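You operate a simulated robot arm through the tools that you are given. There is no shell and no other tool.

You are at the controls of a simulated robot arm. One attempt, no reset.

TASK
Hang holder 51 in the blue check stand, lock it and raise the length stop to its copper.
Fine: leave the other holders on the foam strip.

Only the result counts: the job must be done as asked and must still hold three seconds after the hand-in. Knocking over, shifting, dropping, spilling or breaking anything else fails it.

THE ROBOT
A 7-joint arm with a two-finger gripper, fixed in place. Base frame: the origin is on the floor under the middle of its stand, x ahead of it, y to its left, z up. Units: mm, rad, N and s.
With the tool pointing down near the work surface it reaches from about 300 to 800 mm from the base axis. Its first joint turns from -2.897 to 2.897 rad. Payload 2.45 kg.
The TCP is the grasp point between the finger pads, 27 mm short of the fingertips. In the tool frame z runs along the fingers and y along their closing line. The gripper opens to 80 mm; its body begins 54 mm behind the TCP.
Orientation is that of the tool frame in the base frame, as a unit quaternion [w, x, y, z]. With the fingers straight down and closing along the base's y, the tool's x points along the base's -x, its y along +y and its z along -z.

THE INTERFACE
- The arm moves only by the tool drive_tool. Its argument "plan" is a list of rows, each an object of numbers (a shift or turn left out is 0, a gripper value left out holds the last): "tx", "ty", "tz": the shift along the base's x, y, z in mm; "ax", "ay", "az": the turn, a rotation vector about the base's x, y, z in rad; "grip": the opening, from 0 (shut) to 1 (fully open). In form: [{"tx": .., "ty": .., "tz": .., "ax": .., "ay": .., "az": .., "grip": ..}, ...]. A call has 1 to 20 rows; each row is the pose to reach, as a shift and turn from the pose commanded when the call began. A row lasts 0.2 s, in which the tool goes at most 50 mm and 0.15 rad; a call with a longer step from one row to the next is refused whole, and so is a gripper value outside its range. Where a pose cannot be reached the arm comes as near as it can. A force on the tool above 40 N (or 10 N above the force at the start of the call, whichever is more), or a blocked arm, ends the call early, and 0.2 s more pass. The fingers move at their own pace (about 153 mm/s each) and stop on an object; they squeeze with about 32 N. The grip force told is the motor's: it shows also when the fingers shut on nothing. Time passes only in rows, and 0.2 s behind the last, so rows that repeat a pose let the fingers close. It gives the time, the measured TCP pose, the force on the tool (base axes), the opening and the grip force at its end, in the units of the frame above (readings bear some noise), with the torque about the TCP (base axes, N m) and any sound that the robot's microphone picked up.
- Cameras (640 x 400 px; columns grow to the right, rows downward): "scene" is fixed at [397.6, 652.9, 1588.6]; the picture's right is [-1.00, -0.06, 0.00], its down [-0.03, 0.40, -0.92] and it looks along [0.06, -0.92, -0.40] (base axes); focal length 313 px, centre (320, 200). "wrist" rides on the gripper at [63, 12, -79] in the tool frame; the picture's right is [-0.19, 0.98, 0.00], its down [-0.72, -0.14, -0.68] and it looks along [-0.67, -0.13, 0.73] (tool axes); focal length 226 px, centre (320, 200). There is no depth. A picture from a camera that has moved, and an enlarged one, comes with that camera's place and axes in the base frame and with its lens.
- get_image(camera): a new picture of that camera. No time passes.
- slide_trunk(by): moves the trunk up (or, below 0, down) by that many mm; the arm rides with it, the base frame stays. It gives what a move gives, with no picture.
- enlarge(camera, box): a new picture of the part [left, top, right, bottom] of that camera's present view, enlarged. No time passes.
- hand_in(): hands the job in; it is judged then, once.

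Nothing tells you positions but the pictures and the camera data. Unless the task says otherwise, let go and move clear before handing in.

The tools are called after "Request:" as name(argument=value, ...) on one line, values as JSON. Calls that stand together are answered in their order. drive_tool: Moves the arm, as the interface text tells. Its arguments: {"type":"object","properties":{"plan":{"type":"array","items":{"type":"object","properties":{"tx":{"type":"number"},"ty":{"type":"number"},"tz":{"type":"number"},"ax":{"type":"number"},"ay":{"type":"number"},"az":{"type":"number"},"grip":{"type":"number"}}}}},"required":["plan"]} The other tools are called the same way: slide_trunk (by) moves the trunk up or down; get_image (camera) takes a picture; enlarge (camera, box) takes an enlarged picture of a part of a camera's view; hand_in () hands the job in.

At the start:

```text
clock: 0.0
eef_pos: [334.4, -340.6, 1303.7]
ee_rot: [0.001, 0.0, 1.0, -0.001]
contact_force: [-0.2, -0.1, -0.1]
torque: [0.02, 0.01, 0.01]
grip_width: 80.0
gripper_force: 0.0
trunk travel left (down, up): [-300.0, 240.0]
```

scene: 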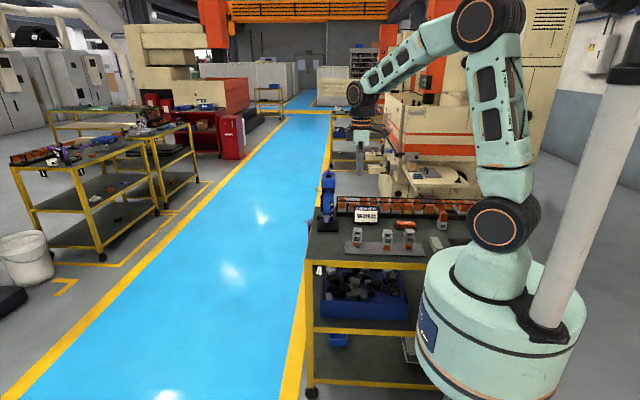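
wrist: 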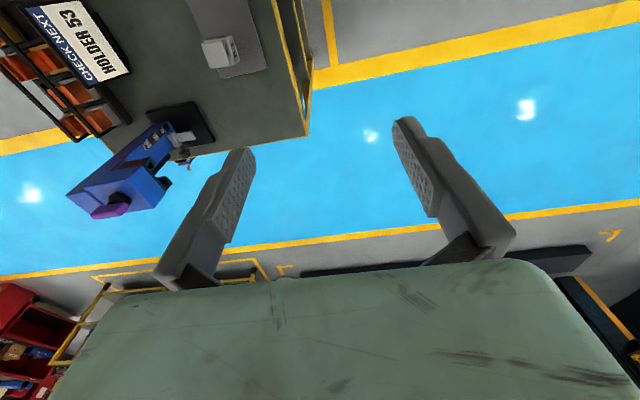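

I see a bench with a blue stand, a sign and some holders on a grey foam strip, and the arm is well above it. I'll enlarge the views to identify the holders and the stand.

Request:
enlarge(camera="scene", box=[300, 160, 480, 272])

Request:
enlarge(camera="wrist", box=[0, 0, 320, 230])

Request:
enlarge(camera="scene", box=[310, 160, 374, 240])

Request:
enlarge(camera="scene", box=[340, 200, 460, 265])

```text
3.56 times, centred on (390, 216) of scene
camera zoom: at [397.6, 652.9, 1588.6], right [-1.0, -0.06, 0.0], down [-0.03, 0.4, -0.92], along [0.06, -0.92, -0.4], focal length 1112 px, centre (71, 143)
```

zoom: 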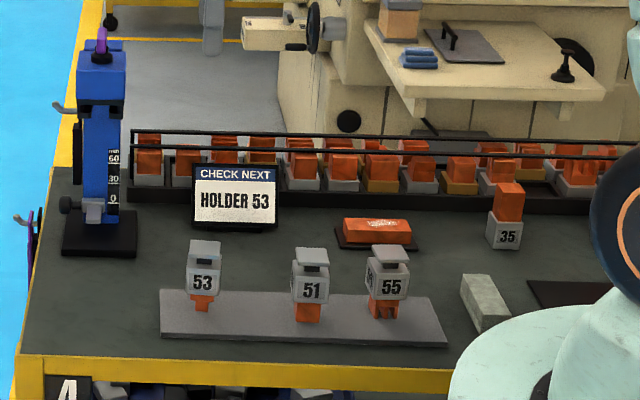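

```text
1.74 times, centred on (160, 115) of wrist
camera zoom: at [269.7, -328.7, 1382.1], right [0.19, 0.98, 0.0], down [0.72, -0.14, 0.68], along [0.67, -0.13, -0.73], focal length 393 px, centre (598, 348)
```

zoom: 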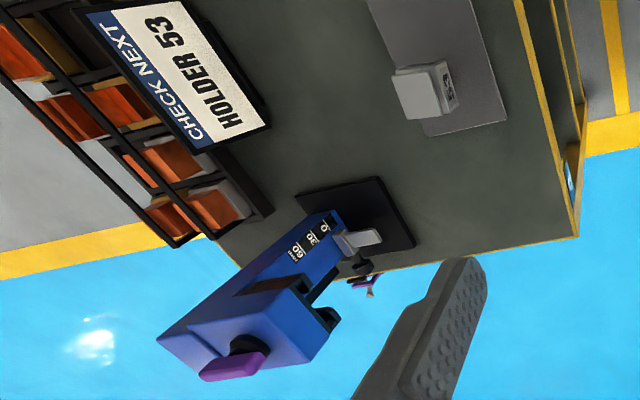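

```text
5.00 times, centred on (342, 200) of scene
camera zoom: at [397.6, 652.9, 1588.6], right [-1.0, -0.06, 0.0], down [-0.03, 0.4, -0.92], along [0.06, -0.92, -0.4], focal length 1564 px, centre (210, 200)
```

zoom: 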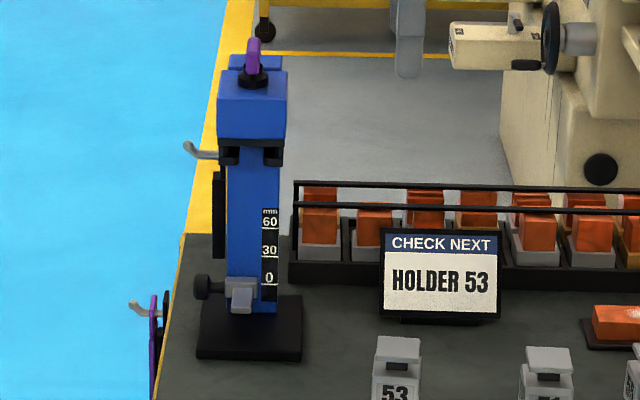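

```text
5.33 times, centred on (400, 232) of scene
camera zoom: at [397.6, 652.9, 1588.6], right [-1.0, -0.06, 0.0], down [-0.03, 0.4, -0.92], along [0.06, -0.92, -0.4], focal length 1669 px, centre (-107, 27)
```

zoom: 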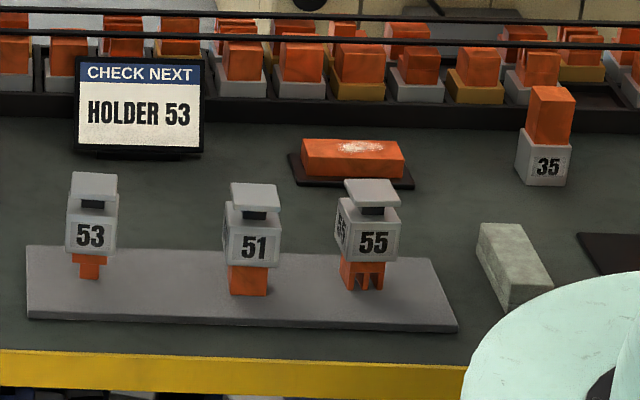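

The holders 53, 51 and 55 stand on the grey foam strip, with 51 in the middle near (183, -526). The blue stand is near (449, -717), and the bench surface is around z 850. The sign on the bench says "HOLDER 53", but I was asked for 51, so I'll go with 51. Next I'll turn the wrist camera towards the stand to see its mechanism.

Request:
drive_tool(plan=[{"tx": 10, "ty": -13, "tz": -7, "az": -0.14}, {"tx": 20, "ty": -26, "tz": -14, "az": -0.28}, {"tx": 30, "ty": -39, "tz": -20, "az": -0.42}, {"tx": 40, "ty": -52, "tz": -27, "az": -0.56}, {"tx": 50, "ty": -65, "tz": -34, "az": -0.7}, {"tx": 60, "ty": -78, "tz": -40, "az": -0.84}, {"tx": 70, "ty": -91, "tz": -47, "az": -0.98}, {"tx": 80, "ty": -104, "tz": -54, "az": -1.12}, {"tx": 90, "ty": -117, "tz": -60, "az": -1.26}, {"tx": 98, "ty": -130, "tz": -67, "az": -1.41}, {"tx": 106, "ty": -140, "tz": -74, "az": -1.5708}])

Request:
get_image(camera="wrist")

Request:
get_image(camera="scene")

```text
refused: row 11 steps farther than a row can; nothing moved
```

```text
taken
camera wrist: at [269.7, -328.7, 1382.1], right [0.19, 0.98, 0.0], down [0.72, -0.14, 0.68], along [0.67, -0.13, -0.73], focal length 226 px, centre (320, 200)
```

wrist: 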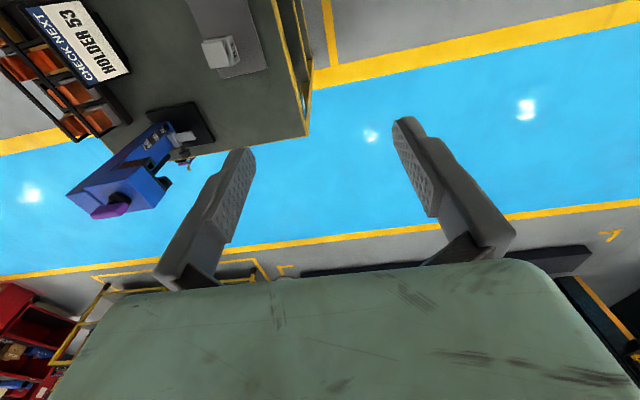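

```text
taken
```

scene: 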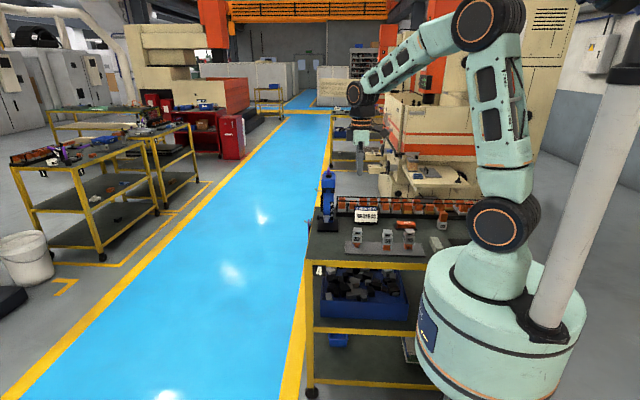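

The last row's turn was slightly too large, so nothing moved. I'll repeat the move with smaller steps.

Request:
drive_tool(plan=[{"tx": 9, "ty": -12, "tz": -6, "az": -0.131}, {"tx": 18, "ty": -24, "tz": -12, "az": -0.262}, {"tx": 27, "ty": -35, "tz": -18, "az": -0.393}, {"tx": 36, "ty": -47, "tz": -24, "az": -0.524}, {"tx": 45, "ty": -59, "tz": -30, "az": -0.654}, {"tx": 54, "ty": -70, "tz": -36, "az": -0.785}, {"tx": 63, "ty": -82, "tz": -42, "az": -0.916}, {"tx": 72, "ty": -94, "tz": -48, "az": -1.047}, {"tx": 81, "ty": -105, "tz": -54, "az": -1.178}, {"tx": 90, "ty": -117, "tz": -60, "az": -1.309}, {"tx": 98, "ty": -129, "tz": -67, "az": -1.44}, {"tx": 106, "ty": -140, "tz": -74, "az": -1.5708}])

Request:
get_image(camera="wrist")

Request:
get_image(camera="scene")

```text
clock: 2.6
eef_pos: [440.5, -481.4, 1228.3]
ee_rot: [0.0, 0.708, 0.706, 0.0]
contact_force: [0.5, 0.9, 0.2]
torque: [0.0, 0.01, -0.01]
grip_width: 80.1
gripper_force: 0.2
trunk travel left (down, up): [-300.0, 240.0]
```

```text
taken
camera wrist: at [452.1, -419.3, 1307.5], right [0.98, -0.2, 0.0], down [-0.14, -0.72, 0.68], along [-0.13, -0.67, -0.73], focal length 226 px, centre (320, 200)
```

wrist: 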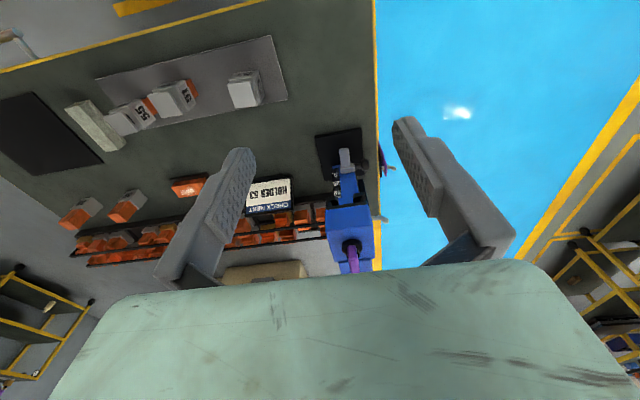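

```text
taken
```

scene: 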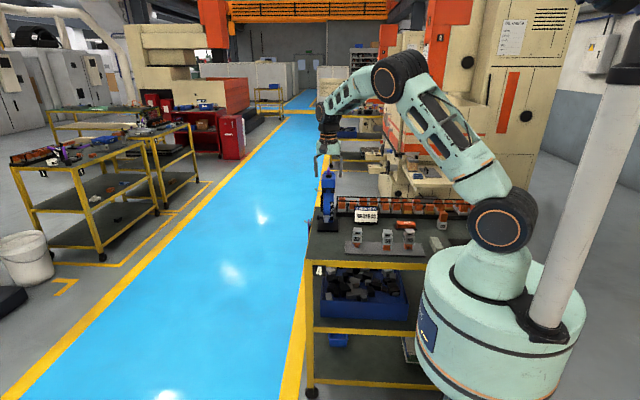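

The stand is now between the fingers in the wrist view. I'll enlarge it and look at the locking mechanism and the stop.

Request:
enlarge(camera="wrist", box=[290, 120, 410, 280])

Request:
enlarge(camera="wrist", box=[60, 30, 300, 230])

Request:
enlarge(camera="scene", box=[300, 160, 360, 240])

```text
2.50 times, centred on (350, 200) of wrist
camera zoom: at [452.1, -419.3, 1307.5], right [0.98, -0.2, 0.0], down [-0.14, -0.72, 0.68], along [-0.13, -0.67, -0.73], focal length 565 px, centre (245, 200)
```

zoom: 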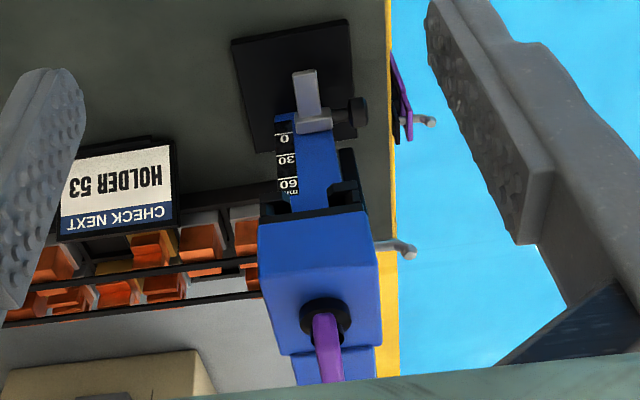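

```text
2.00 times, centred on (180, 130) of wrist
camera zoom: at [452.1, -419.3, 1307.5], right [0.98, -0.2, 0.0], down [-0.14, -0.72, 0.68], along [-0.13, -0.67, -0.73], focal length 452 px, centre (600, 340)
```

zoom: 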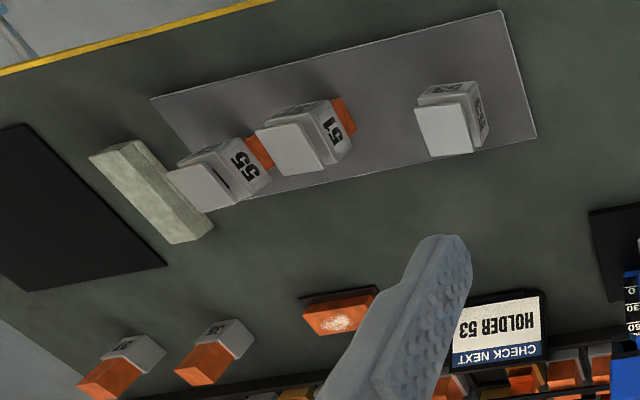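

```text
5.00 times, centred on (330, 200) of scene
camera zoom: at [397.6, 652.9, 1588.6], right [-1.0, -0.06, 0.0], down [-0.03, 0.4, -0.92], along [0.06, -0.92, -0.4], focal length 1564 px, centre (270, 200)
```

zoom: 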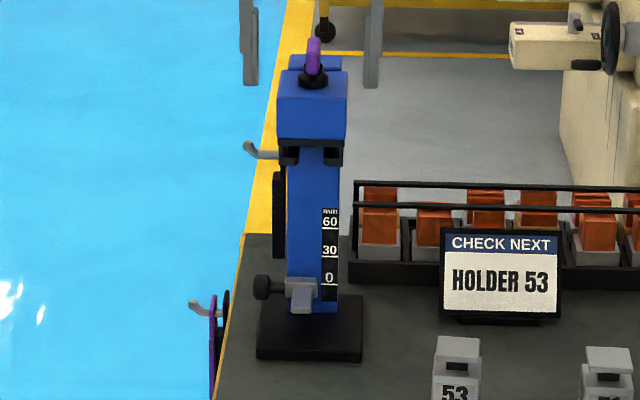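

The stand's head overhangs toward +y with black jaws under it. There is a purple lever on top and a grey stop with a black side knob near the column's foot. I'll lower and tilt the tool so the wrist camera views the stand horizontally from the front.

Request:
drive_tool(plan=[{"ty": -8, "tz": -38, "ax": -0.13}, {"ty": -16, "tz": -76, "ax": -0.26}, {"ty": -24, "tz": -114, "ax": -0.39}, {"ty": -32, "tz": -152, "ax": -0.52}, {"ty": -40, "tz": -190, "ax": -0.65}, {"ty": -48, "tz": -228, "ax": -0.785}])

Request:
get_image(camera="wrist")

Request:
enlarge(camera="wrist", box=[220, 60, 420, 280])

Request:
get_image(camera="scene")

```text
clock: 4.0
eef_pos: [441.9, -529.5, 1001.0]
ee_rot: [0.271, 0.653, 0.653, -0.271]
contact_force: [-0.3, -0.1, -0.4]
torque: [0.0, 0.02, 0.02]
grip_width: 80.2
gripper_force: 0.1
trunk travel left (down, up): [-300.0, 240.0]
```

```text
taken
camera wrist: at [453.6, -429.0, 1012.4], right [0.98, -0.14, 0.14], down [-0.14, -0.02, 0.99], along [-0.13, -0.99, -0.04], focal length 226 px, centre (320, 200)
```

wrist: 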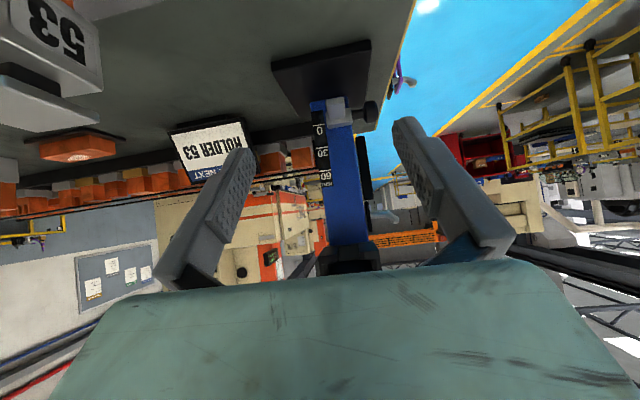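

```text
1.82 times, centred on (320, 170) of wrist
camera zoom: at [453.6, -429.0, 1012.4], right [0.98, -0.14, 0.14], down [-0.14, -0.02, 0.99], along [-0.13, -0.99, -0.04], focal length 411 px, centre (320, 254)
```

zoom: 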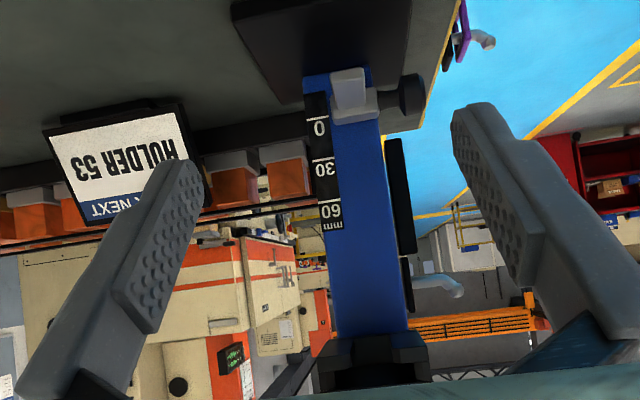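

```text
taken
```

scene: 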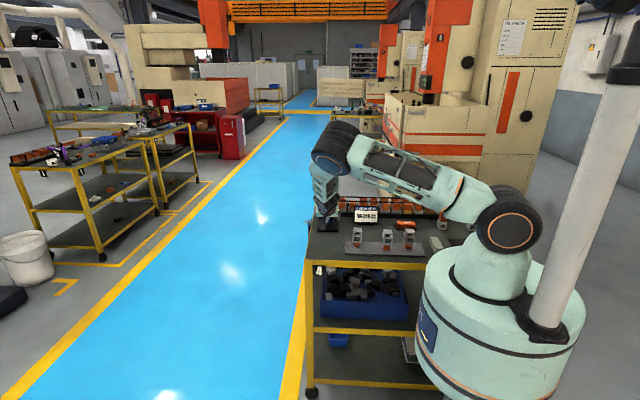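

From the front I can see the column, the scale (0 at the bottom, 60 on top), the stop and its knob on the +x side. The jaws are hidden behind the palm, so I'll raise the tool for a clear look at the head.

Request:
drive_tool(plan=[{"tz": 35}, {"tz": 70}, {"tz": 105}, {"tz": 140}])

Request:
enlarge(camera="wrist", box=[240, 80, 440, 280])

Request:
enlarge(camera="wrist", box=[290, 160, 410, 270])

```text
clock: 5.0
eef_pos: [441.1, -530.0, 1139.5]
ee_rot: [0.27, 0.654, 0.653, -0.271]
contact_force: [0.3, 0.0, -0.3]
torque: [0.01, 0.0, 0.03]
grip_width: 80.0
gripper_force: 0.1
trunk travel left (down, up): [-300.0, 240.0]
```

```text
2.00 times, centred on (340, 180) of wrist
camera zoom: at [453.0, -429.1, 1151.3], right [0.98, -0.14, 0.14], down [-0.14, -0.03, 0.99], along [-0.13, -0.99, -0.04], focal length 452 px, centre (280, 240)
```

zoom: 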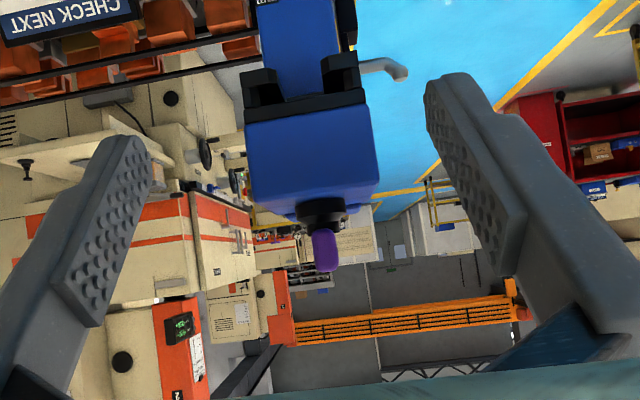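

```text
3.64 times, centred on (350, 215) of wrist
camera zoom: at [453.0, -429.1, 1151.3], right [0.98, -0.14, 0.14], down [-0.14, -0.03, 0.99], along [-0.13, -0.99, -0.04], focal length 822 px, centre (211, 146)
```

zoom: 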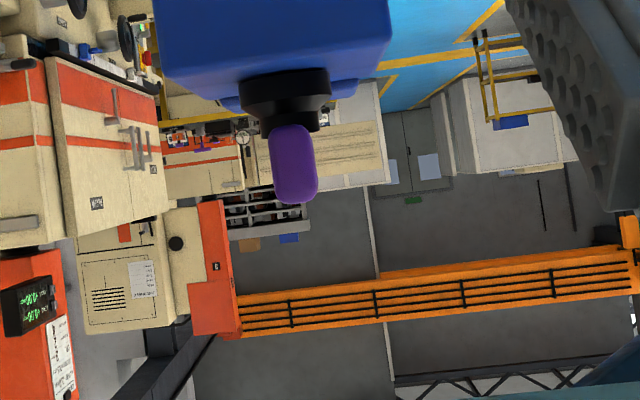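

The head has a pair of black L-jaws beneath it with a gap facing me (+y). The purple lever sits on a hub on top. I'll look from the -x side next to get the depth profile.

Request:
drive_tool(plan=[{"tx": -20, "ty": -5, "tz": -5, "az": 0.131}, {"tx": -40, "ty": -10, "tz": -10, "az": 0.262}, {"tx": -60, "ty": -20, "tz": -15, "az": 0.393}, {"tx": -80, "ty": -35, "tz": -20, "az": 0.524}, {"tx": -95, "ty": -50, "tz": -25, "az": 0.654}, {"tx": -110, "ty": -65, "tz": -30, "az": 0.785}, {"tx": -120, "ty": -80, "tz": -35, "az": 0.916}, {"tx": -125, "ty": -95, "tz": -40, "az": 1.047}, {"tx": -130, "ty": -110, "tz": -45, "az": 1.178}, {"tx": -135, "ty": -125, "tz": -50, "az": 1.309}, {"tx": -140, "ty": -140, "tz": -55, "az": 1.44}, {"tx": -140, "ty": -155, "tz": -60, "az": 1.5708}])

Request:
get_image(camera="wrist")

Request:
enlarge(camera="wrist", box=[230, 80, 430, 270])

Request:
get_image(camera="scene")

```text
clock: 7.6
eef_pos: [300.0, -683.1, 1080.9]
ee_rot: [0.383, 0.001, 0.924, 0.001]
contact_force: [-0.7, 0.5, -0.4]
torque: [-0.01, 0.01, 0.01]
grip_width: 79.9
gripper_force: 0.0
trunk travel left (down, up): [-300.0, 240.0]
```

```text
taken
camera wrist: at [197.7, -672.0, 1092.6], right [0.14, 0.98, 0.14], down [0.03, -0.14, 0.99], along [0.99, -0.13, -0.04], focal length 226 px, centre (320, 200)
```

wrist: 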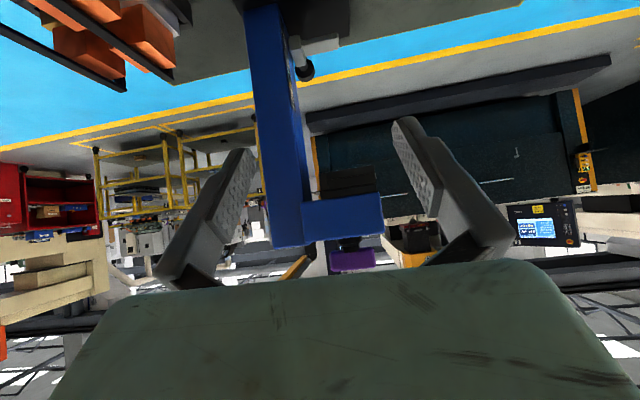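

```text
2.11 times, centred on (330, 175) of wrist
camera zoom: at [197.7, -672.0, 1092.6], right [0.14, 0.98, 0.14], down [0.03, -0.14, 0.99], along [0.99, -0.13, -0.04], focal length 476 px, centre (299, 253)
```

zoom: 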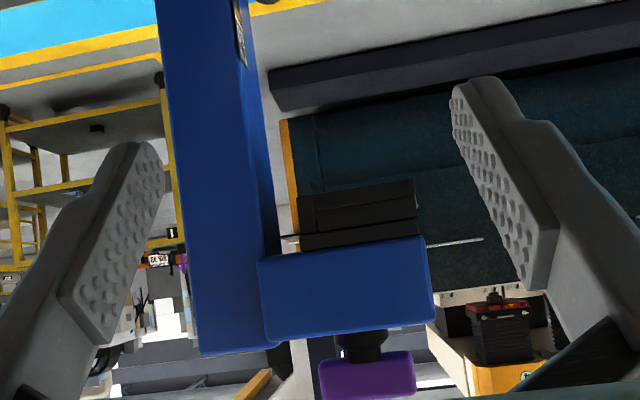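

```text
taken
```

scene: 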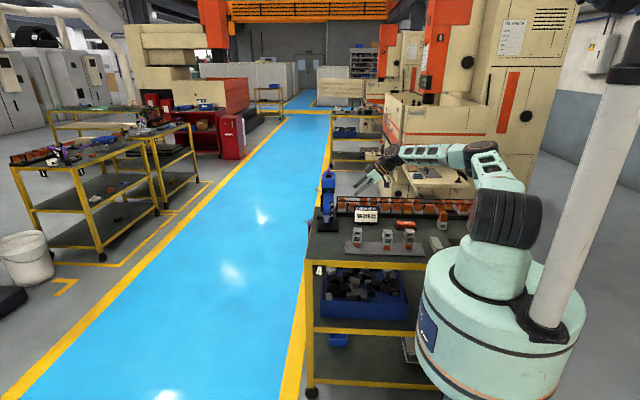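

The side profile puts the head at about z 1084–1121 and y -722 to -642. The jaws hang below it to about z 1057, and the purple lever is a bar lying along y on top. Next I'll look up into the jaws from the front and below.

Request:
drive_tool(plan=[{"tx": 0, "ty": 15, "tz": 0, "az": -0.131}, {"tx": 5, "ty": 30, "tz": 0, "az": -0.262}, {"tx": 10, "ty": 45, "tz": 0, "az": -0.393}, {"tx": 15, "ty": 60, "tz": -5, "az": -0.524}, {"tx": 25, "ty": 75, "tz": -10, "az": -0.654}, {"tx": 35, "ty": 90, "tz": -15, "az": -0.785}, {"tx": 50, "ty": 105, "tz": -20, "az": -0.916}, {"tx": 65, "ty": 120, "tz": -25, "az": -1.047}, {"tx": 85, "ty": 130, "tz": -30, "az": -1.178}, {"tx": 105, "ty": 135, "tz": -35, "az": -1.309}, {"tx": 125, "ty": 135, "tz": -45, "az": -1.44}, {"tx": 140, "ty": 135, "tz": -60, "az": -1.5708}])

Request:
drive_tool(plan=[{"ax": -0.13}, {"ax": -0.26, "ty": -5}, {"ax": -0.39, "ty": -10}, {"ax": -0.52, "ty": -15}])

Request:
get_image(camera="wrist")

Request:
enlarge(camera="wrist", box=[240, 80, 440, 280])

```text
clock: 10.2
eef_pos: [443.7, -546.7, 1022.6]
ee_rot: [0.272, 0.653, 0.654, -0.27]
contact_force: [0.1, 0.0, 0.2]
torque: [0.02, 0.01, -0.04]
grip_width: 80.0
gripper_force: 0.0
trunk travel left (down, up): [-300.0, 240.0]
```

```text
clock: 11.2
eef_pos: [440.7, -563.6, 1019.7]
ee_rot: [0.43, 0.562, 0.562, -0.429]
contact_force: [0.1, 0.5, 0.7]
torque: [0.02, -0.07, 0.0]
grip_width: 80.1
gripper_force: 0.0
trunk travel left (down, up): [-300.0, 240.0]
```

```text
taken
camera wrist: at [452.4, -470.7, 979.8], right [0.98, -0.05, 0.19], down [-0.14, 0.47, 0.87], along [-0.13, -0.88, 0.45], focal length 226 px, centre (320, 200)
```

wrist: 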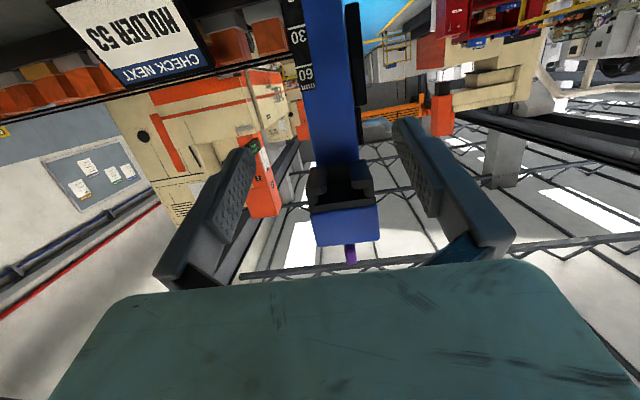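

```text
2.00 times, centred on (340, 180) of wrist
camera zoom: at [452.4, -470.7, 979.8], right [0.98, -0.05, 0.19], down [-0.14, 0.47, 0.87], along [-0.13, -0.88, 0.45], focal length 452 px, centre (280, 240)
```

zoom: 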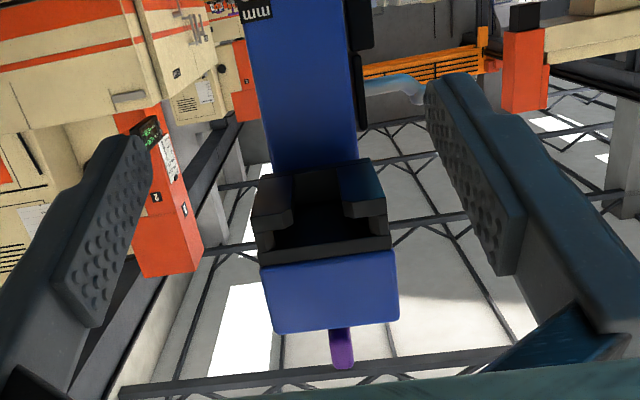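

The jaws form a U-shaped shelf that is open to the front, with a closed back and a cavity between it and the head. I'll zoom in to measure the slot.

Request:
enlarge(camera="wrist", box=[300, 150, 390, 220])

Request:
enlarge(camera="wrist", box=[320, 200, 400, 270])

```text
5.71 times, centred on (345, 185) of wrist
camera zoom: at [452.4, -470.7, 979.8], right [0.98, -0.05, 0.19], down [-0.14, 0.47, 0.87], along [-0.13, -0.88, 0.45], focal length 1292 px, centre (177, 286)
```

zoom: 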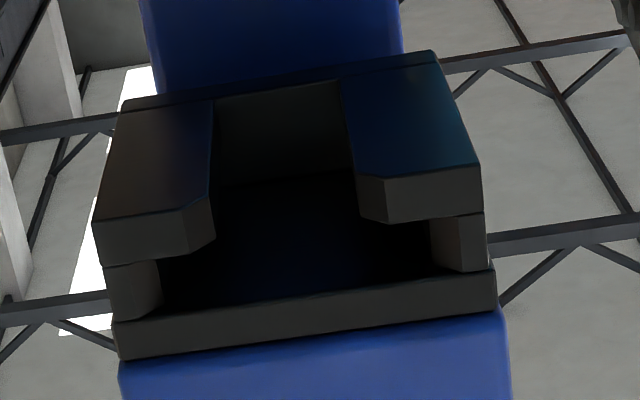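

```text
5.71 times, centred on (360, 235) of wrist
camera zoom: at [452.4, -470.7, 979.8], right [0.98, -0.05, 0.19], down [-0.14, 0.47, 0.87], along [-0.13, -0.88, 0.45], focal length 1292 px, centre (91, 0)
```

zoom: 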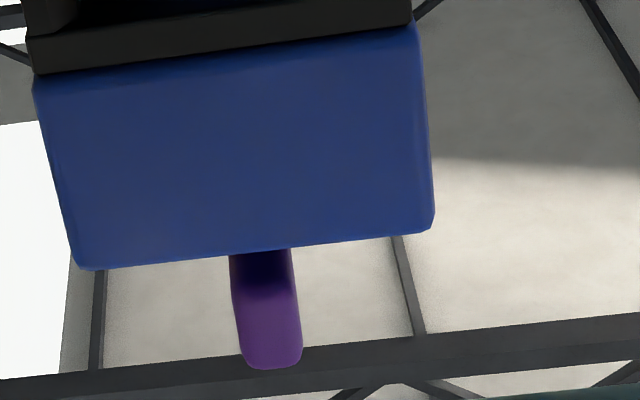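

I now have the slot. It is centred near x 445, with the flange bottom at z≈1056, a slot height of about 9 mm (z≈1063–1072), a gap of about 21.6 mm and an inner width of about 40 mm. Next I'll look at the length stop from the front.

Request:
drive_tool(plan=[{"ax": 0.13, "ty": -5, "tz": -22}, {"ax": 0.26, "ty": -12, "tz": -44}, {"ax": 0.39, "ty": -20, "tz": -67}, {"ax": 0.52, "ty": -30, "tz": -90}])

Request:
enlarge(camera="wrist", box=[250, 60, 410, 260])

Request:
enlarge(camera="wrist", box=[300, 100, 390, 180])

Request:
get_image(camera="scene")

```text
clock: 12.2
eef_pos: [440.5, -592.4, 931.4]
ee_rot: [0.27, 0.653, 0.654, -0.27]
contact_force: [-0.6, -0.1, -0.8]
torque: [-0.03, 0.0, 0.02]
grip_width: 80.1
gripper_force: 0.2
trunk travel left (down, up): [-300.0, 240.0]
```

```text
2.00 times, centred on (330, 160) of wrist
camera zoom: at [452.6, -492.5, 942.1], right [0.98, -0.14, 0.14], down [-0.14, -0.03, 0.99], along [-0.13, -0.99, -0.05], focal length 452 px, centre (300, 280)
```

zoom: 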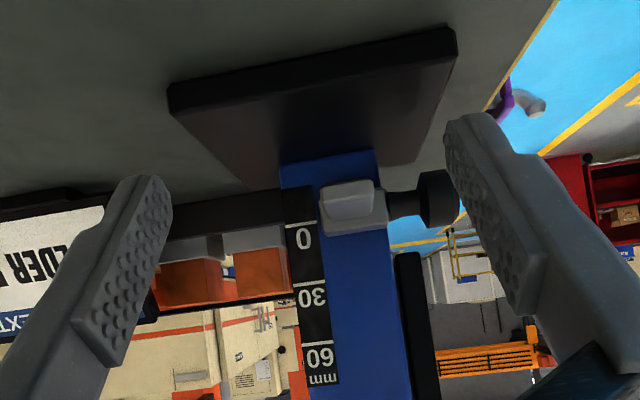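

```text
5.00 times, centred on (345, 140) of wrist
camera zoom: at [452.6, -492.5, 942.1], right [0.98, -0.14, 0.14], down [-0.14, -0.03, 0.99], along [-0.13, -0.99, -0.05], focal length 1130 px, centre (195, 500)
```

zoom: 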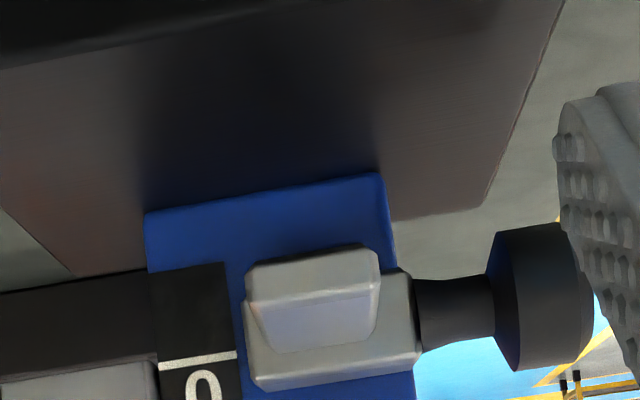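

```text
taken
```

scene: 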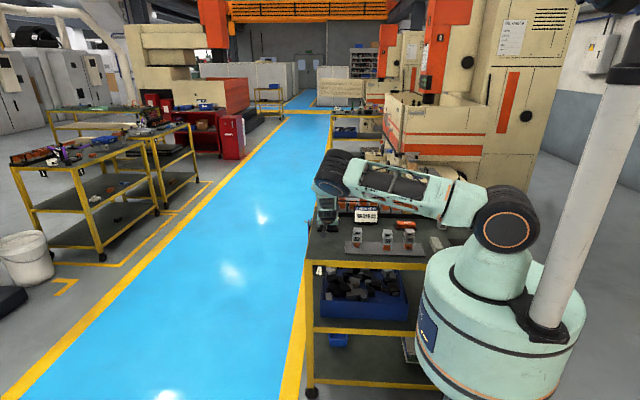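

The stop is a grey carriage on the column front with a tongue reaching forward and a black knob on its +x side at about (497, -720, 902). Now I'll go up and over to inspect holder 51 from the front.

Request:
drive_tool(plan=[{"ty": 20, "tz": 40}, {"ty": 45, "tz": 80}, {"ty": 70, "tz": 120}, {"tx": -40, "ty": 85, "tz": 130}, {"tx": -80, "ty": 100, "tz": 130}, {"tx": -120, "ty": 115, "tz": 130}, {"tx": -160, "ty": 130, "tz": 130}, {"tx": -200, "ty": 142, "tz": 130}, {"tx": -235, "ty": 142, "tz": 110}, {"tx": -265, "ty": 142, "tz": 80}, {"tx": -268, "ty": 142, "tz": 40}, {"tx": -268, "ty": 142, "tz": 20}])

Request:
get_image(camera="wrist")

Request:
enlarge(camera="wrist", box=[220, 20, 440, 200])

Request:
get_image(camera="scene")

```text
clock: 14.8
eef_pos: [172.0, -450.1, 953.9]
ee_rot: [0.274, 0.652, 0.653, -0.271]
contact_force: [5.9, 11.4, 24.0]
torque: [-0.53, -1.05, 0.53]
grip_width: 74.0
gripper_force: 0.1
trunk travel left (down, up): [-300.0, 240.0]
```

```text
taken
camera wrist: at [184.2, -349.2, 965.0], right [0.98, -0.13, 0.14], down [-0.14, -0.02, 0.99], along [-0.13, -0.99, -0.04], focal length 226 px, centre (320, 200)
```

wrist: 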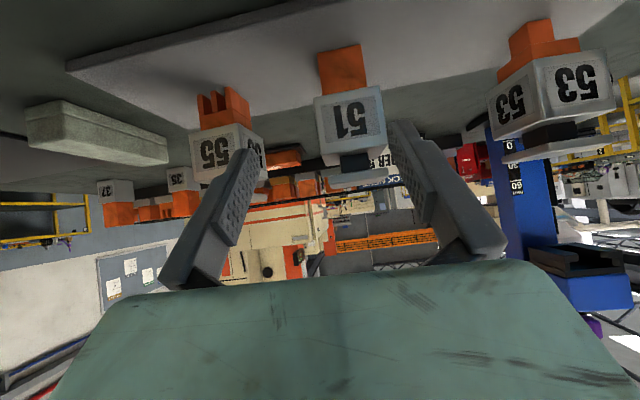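

```text
2.22 times, centred on (330, 110) of wrist
camera zoom: at [184.2, -349.2, 965.0], right [0.98, -0.13, 0.14], down [-0.14, -0.02, 0.99], along [-0.13, -0.99, -0.04], focal length 502 px, centre (298, 400)
```

zoom: 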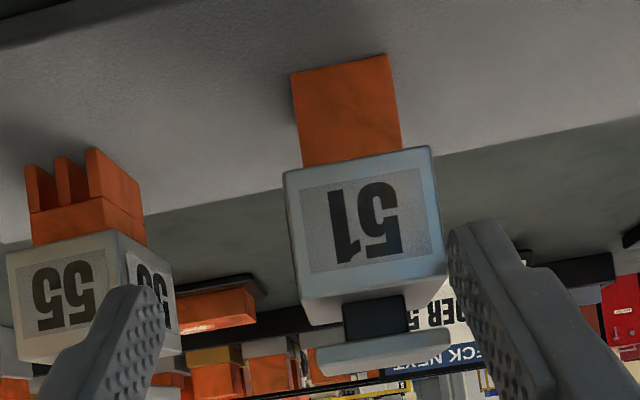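

```text
taken
```

scene: 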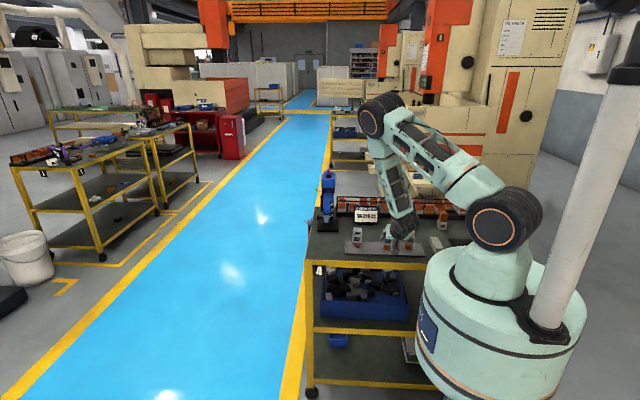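

The reading shows contact: about 24 N upward, and the fingers are pushed in to 74 mm. The holders are nearer than I estimated, and the left finger is touching holder 55. I'll back straight up along the way I came.

Request:
drive_tool(plan=[{"tz": 10}, {"tz": 25}, {"tz": 50}, {"tz": 90}])

Request:
get_image(camera="wrist")

Request:
enlarge(camera="scene", box=[340, 200, 460, 265])

```text
clock: 15.8
eef_pos: [171.3, -453.7, 1042.8]
ee_rot: [0.271, 0.653, 0.654, -0.27]
contact_force: [0.8, 0.1, -0.2]
torque: [-0.01, -0.02, 0.02]
grip_width: 80.1
gripper_force: 0.1
trunk travel left (down, up): [-300.0, 240.0]
```

```text
taken
camera wrist: at [182.4, -352.5, 1054.0], right [0.98, -0.14, 0.14], down [-0.14, -0.03, 0.99], along [-0.13, -0.99, -0.05], focal length 226 px, centre (320, 200)
```

wrist: 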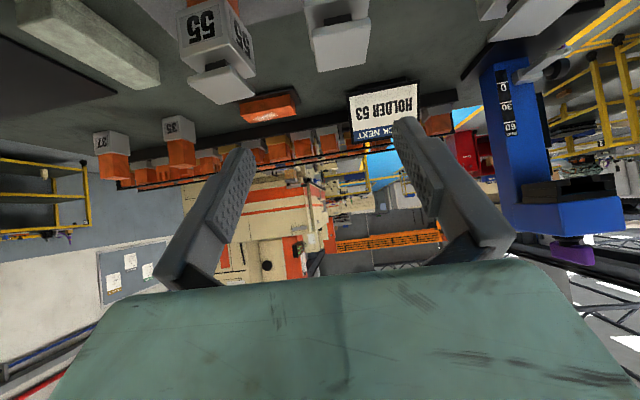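

```text
5.33 times, centred on (400, 232) of scene
camera zoom: at [397.6, 652.9, 1588.6], right [-1.0, -0.06, 0.0], down [-0.03, 0.4, -0.92], along [0.06, -0.92, -0.4], focal length 1669 px, centre (-107, 27)
```

zoom: 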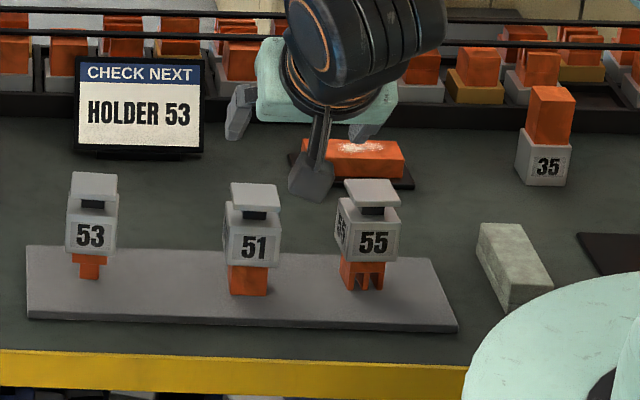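

Backed off cleanly, and the scene view shows none of the holders shifted. By triangulation, holder 51 is centred near (190, -488). The foam top is at about z 876, the body at z 904–938 (about 35 mm wide) and the top plate at z 949–955. I'll go above it with the tool nearly horizontal (20° down) so that it can later slide under the head, with the fingers partly closed to clear 55.

Request:
drive_tool(plan=[{"tx": 5, "ty": -4, "ax": -0.11, "grip": 0.72}, {"tx": 10, "ty": -10, "tz": 0, "ax": -0.22, "grip": 0.72}, {"tx": 15, "ty": -18, "tz": -5, "ax": -0.33, "grip": 0.72}, {"tx": 18, "ty": -24, "tz": -15, "ax": -0.436, "grip": 0.72}, {"tx": 18, "ty": -24, "tz": -15, "ax": -0.436, "grip": 0.72}])

Request:
get_image(camera="wrist")

Request:
enlarge(camera="wrist", box=[220, 0, 440, 160])

Request:
get_image(camera="scene")

```text
clock: 17.0
eef_pos: [189.8, -475.6, 1025.7]
ee_rot: [0.406, 0.579, 0.579, -0.406]
contact_force: [0.0, -0.5, 0.0]
torque: [0.0, -0.03, 0.04]
grip_width: 57.7
gripper_force: 0.0
trunk travel left (down, up): [-300.0, 240.0]
```

```text
taken
camera wrist: at [201.7, -380.3, 993.4], right [0.98, -0.07, 0.18], down [-0.14, 0.4, 0.91], along [-0.13, -0.92, 0.38], focal length 226 px, centre (320, 200)
```

wrist: 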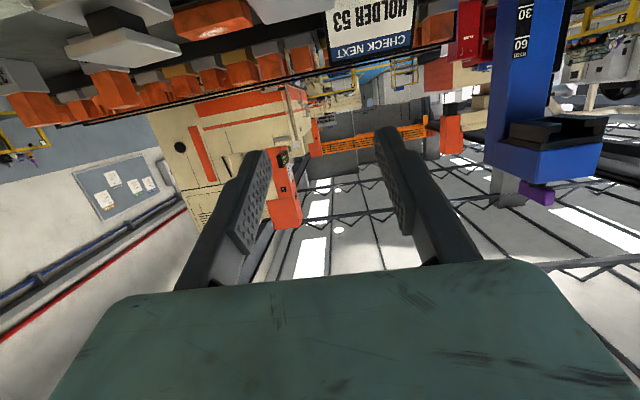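

```text
2.50 times, centred on (330, 80) of wrist
camera zoom: at [201.7, -380.3, 993.4], right [0.98, -0.07, 0.18], down [-0.14, 0.4, 0.91], along [-0.13, -0.92, 0.38], focal length 565 px, centre (295, 500)
```

zoom: 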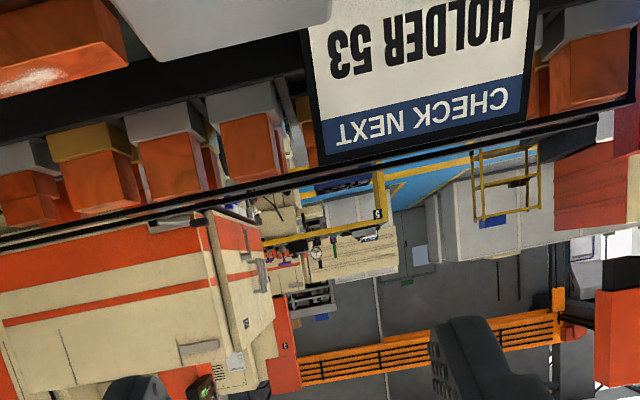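

```text
taken
```

scene: 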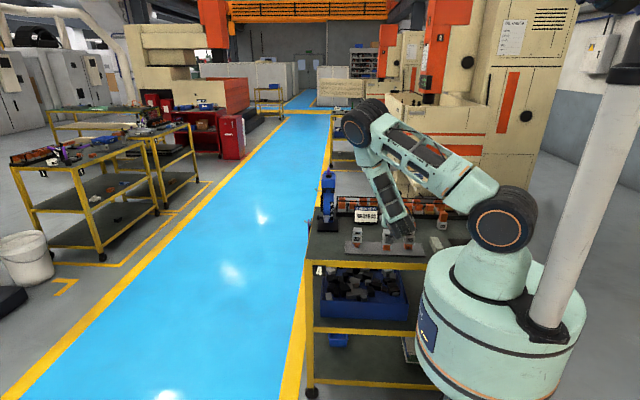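

The plate's visible corners confirm 51 is centred at x≈190, y≈-489. I'll descend halfway with the fingers straddling it, then check.

Request:
drive_tool(plan=[{"ty": -2, "tz": -20}, {"ty": -4, "tz": -40}, {"ty": -5.5, "tz": -55}])

Request:
get_image(camera="wrist")

Request:
enlarge(camera="scene", box=[340, 200, 440, 265])

```text
clock: 17.8
eef_pos: [192.2, -481.0, 970.3]
ee_rot: [0.404, 0.58, 0.579, -0.405]
contact_force: [-0.5, -0.1, 1.2]
torque: [-0.02, -0.02, 0.01]
grip_width: 57.6
gripper_force: 0.0
trunk travel left (down, up): [-300.0, 240.0]
```

```text
taken
camera wrist: at [203.0, -385.6, 937.4], right [0.98, -0.07, 0.18], down [-0.14, 0.39, 0.91], along [-0.13, -0.92, 0.38], focal length 226 px, centre (320, 200)
```

wrist: 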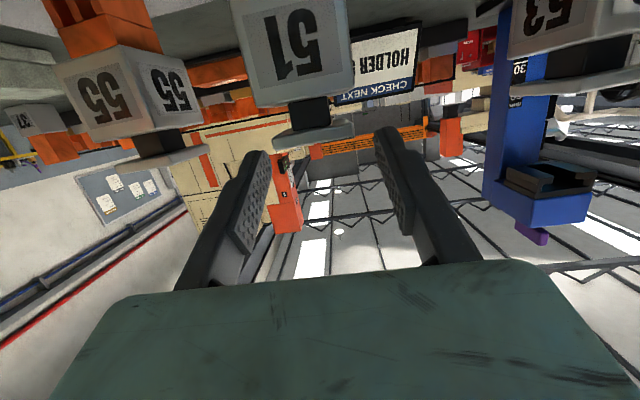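

```text
6.15 times, centred on (390, 232) of scene
camera zoom: at [397.6, 652.9, 1588.6], right [-1.0, -0.06, 0.0], down [-0.03, 0.4, -0.92], along [0.06, -0.92, -0.4], focal length 1925 px, centre (-111, 0)
```

zoom: 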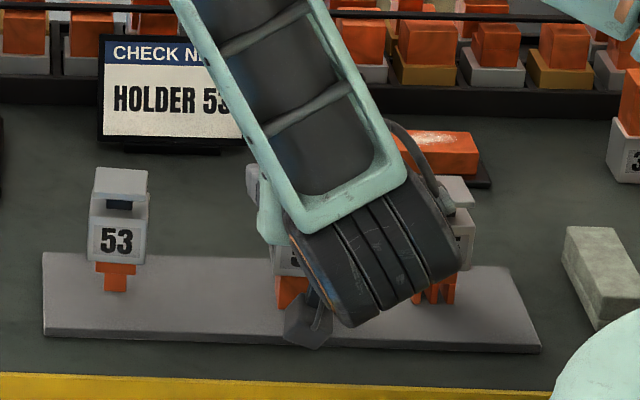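

Holder 51 is centred between the fingers with clear space to 55. I'll continue down to body height.

Request:
drive_tool(plan=[{"tz": -15}, {"tz": -30}, {"tz": -46}])

Request:
get_image(camera="wrist")

```text
clock: 18.6
eef_pos: [190.5, -481.9, 925.8]
ee_rot: [0.406, 0.579, 0.579, -0.406]
contact_force: [0.2, 0.3, 0.6]
torque: [-0.01, -0.01, 0.0]
grip_width: 57.7
gripper_force: 0.0
trunk travel left (down, up): [-300.0, 240.0]
```

```text
taken
camera wrist: at [202.7, -386.4, 892.1], right [0.98, -0.07, 0.18], down [-0.14, 0.39, 0.91], along [-0.13, -0.92, 0.38], focal length 226 px, centre (320, 200)
```

wrist: 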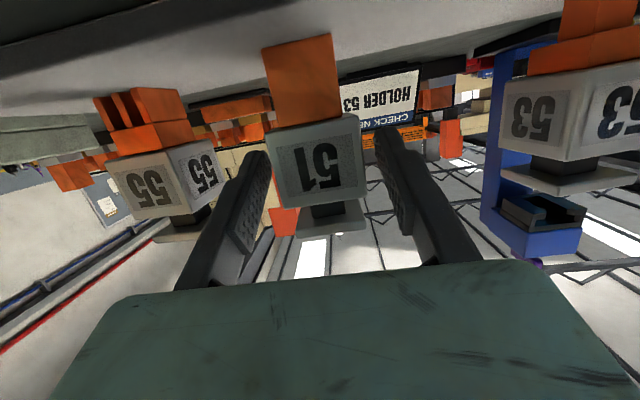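

The fingers straddle the body. I'll check the height of the pads against the body more precisely before closing.

Request:
enlarge(camera="wrist", box=[220, 20, 420, 260])

Request:
enlarge(camera="scene", box=[360, 210, 430, 265])

```text
1.67 times, centred on (320, 140) of wrist
camera zoom: at [202.7, -386.4, 892.1], right [0.98, -0.07, 0.18], down [-0.14, 0.39, 0.91], along [-0.13, -0.92, 0.38], focal length 377 px, centre (320, 300)
```

zoom: 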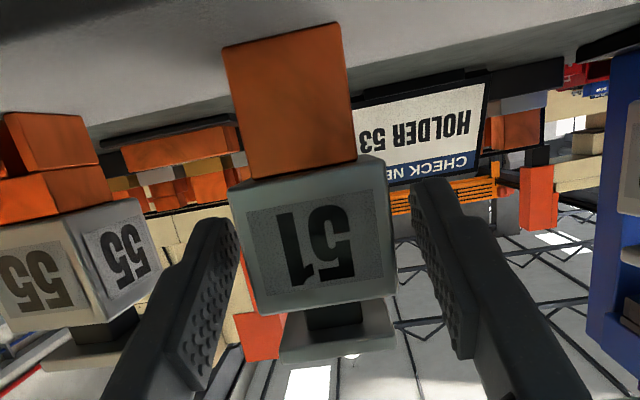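

```text
7.27 times, centred on (395, 238) of scene
camera zoom: at [397.6, 652.9, 1588.6], right [-1.0, -0.06, 0.0], down [-0.03, 0.4, -0.92], along [0.06, -0.92, -0.4], focal length 2275 px, centre (-226, -73)
```

zoom: 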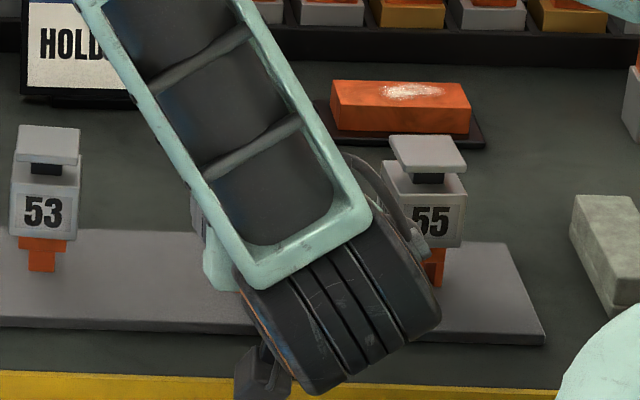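

Triangulating the two wrist views gives a better fix than the scene camera. The body is about 40 mm wide and centred near (191, -503), with its height from z 897 to 935. I need to move forward about 12 mm and down about 6 mm before closing.

Request:
drive_tool(plan=[{"tx": 0.7, "ty": -3, "tz": -6}, {"tx": 0.7, "ty": -8, "tz": -6}, {"tx": 0.7, "ty": -12, "tz": -6}, {"tx": 0.7, "ty": -12, "tz": -6}])

Request:
enlarge(camera="wrist", box=[220, 20, 420, 260])

```text
clock: 19.6
eef_pos: [191.1, -493.7, 919.0]
ee_rot: [0.405, 0.58, 0.579, -0.406]
contact_force: [0.1, -0.6, -0.6]
torque: [0.0, 0.01, 0.04]
grip_width: 57.6
gripper_force: 0.1
trunk travel left (down, up): [-300.0, 240.0]
```

```text
1.67 times, centred on (320, 140) of wrist
camera zoom: at [202.5, -397.9, 886.4], right [0.98, -0.07, 0.18], down [-0.14, 0.39, 0.91], along [-0.13, -0.92, 0.38], focal length 377 px, centre (320, 300)
```

zoom: 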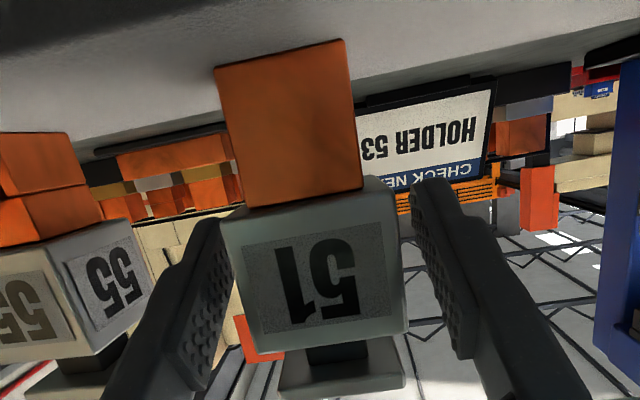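

The body now sits well between the pads, level with its centre. I'll close the gripper.

Request:
drive_tool(plan=[{"grip": 0.6}, {"grip": 0.5}, {"grip": 0.3}, {"grip": 0.2}, {"grip": 0.2}])

Request:
enlarge(camera="wrist", box=[220, 20, 420, 260])

```text
clock: 20.8
eef_pos: [191.4, -494.4, 919.0]
ee_rot: [0.406, 0.579, 0.58, -0.405]
contact_force: [-0.3, -1.5, 0.9]
torque: [0.0, 0.02, -0.03]
grip_width: 39.7
gripper_force: 31.9
trunk travel left (down, up): [-300.0, 240.0]
```

```text
1.67 times, centred on (320, 140) of wrist
camera zoom: at [202.5, -397.9, 886.5], right [0.98, -0.07, 0.18], down [-0.14, 0.39, 0.91], along [-0.13, -0.92, 0.38], focal length 377 px, centre (320, 300)
```

zoom: 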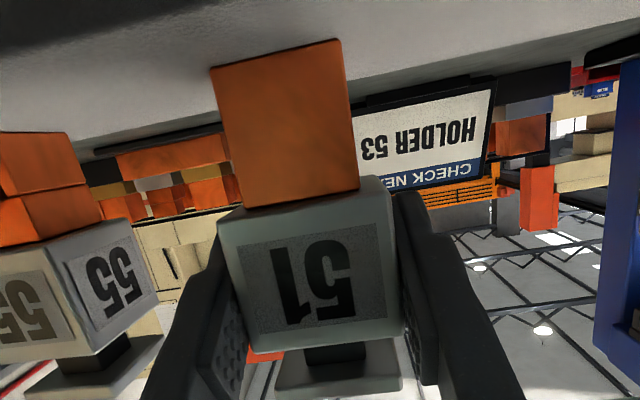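

Gripped at 39.7 mm with 32 N, which matches the 40 mm body. Now I'll lift straight up.

Request:
drive_tool(plan=[{"tz": 5, "grip": 0.1}, {"tz": 15, "grip": 0.1}, {"tz": 35, "grip": 0.1}, {"tz": 65, "grip": 0.1}, {"tz": 95, "grip": 0.1}, {"tz": 110, "grip": 0.1}])

Request:
get_image(camera="wrist")

Request:
enlarge(camera="scene", box=[300, 160, 460, 265])

```text
clock: 22.2
eef_pos: [190.6, -493.3, 1030.4]
ee_rot: [0.405, 0.58, 0.579, -0.405]
contact_force: [-0.7, -0.4, -6.5]
torque: [0.03, -0.01, 0.0]
grip_width: 39.6
gripper_force: 31.8
trunk travel left (down, up): [-300.0, 240.0]
```

```text
taken
camera wrist: at [202.3, -396.7, 998.2], right [0.98, -0.07, 0.18], down [-0.14, 0.39, 0.91], along [-0.13, -0.92, 0.38], focal length 226 px, centre (320, 200)
```

wrist: 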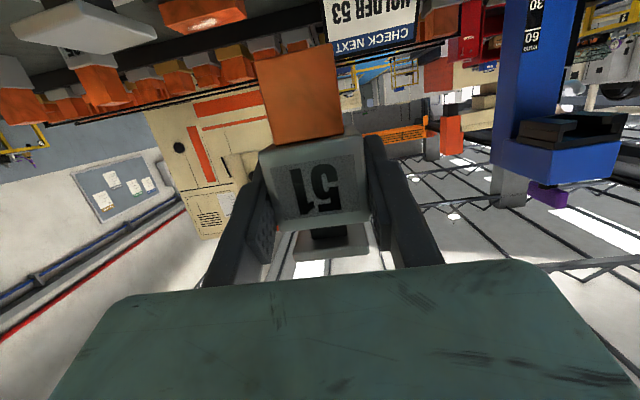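

```text
3.81 times, centred on (380, 212) of scene
camera zoom: at [397.6, 652.9, 1588.6], right [-1.0, -0.06, 0.0], down [-0.03, 0.4, -0.92], along [0.06, -0.92, -0.4], focal length 1192 px, centre (91, 152)
```

zoom: 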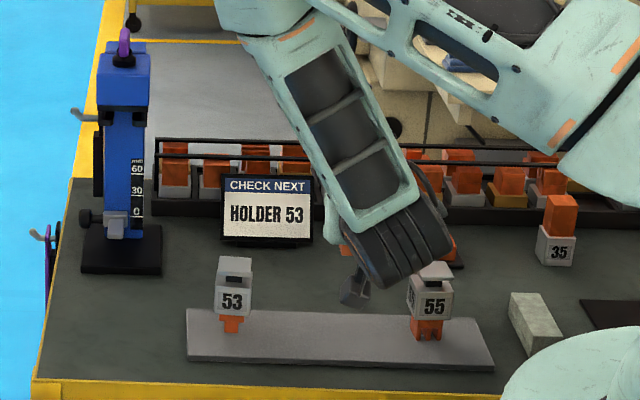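

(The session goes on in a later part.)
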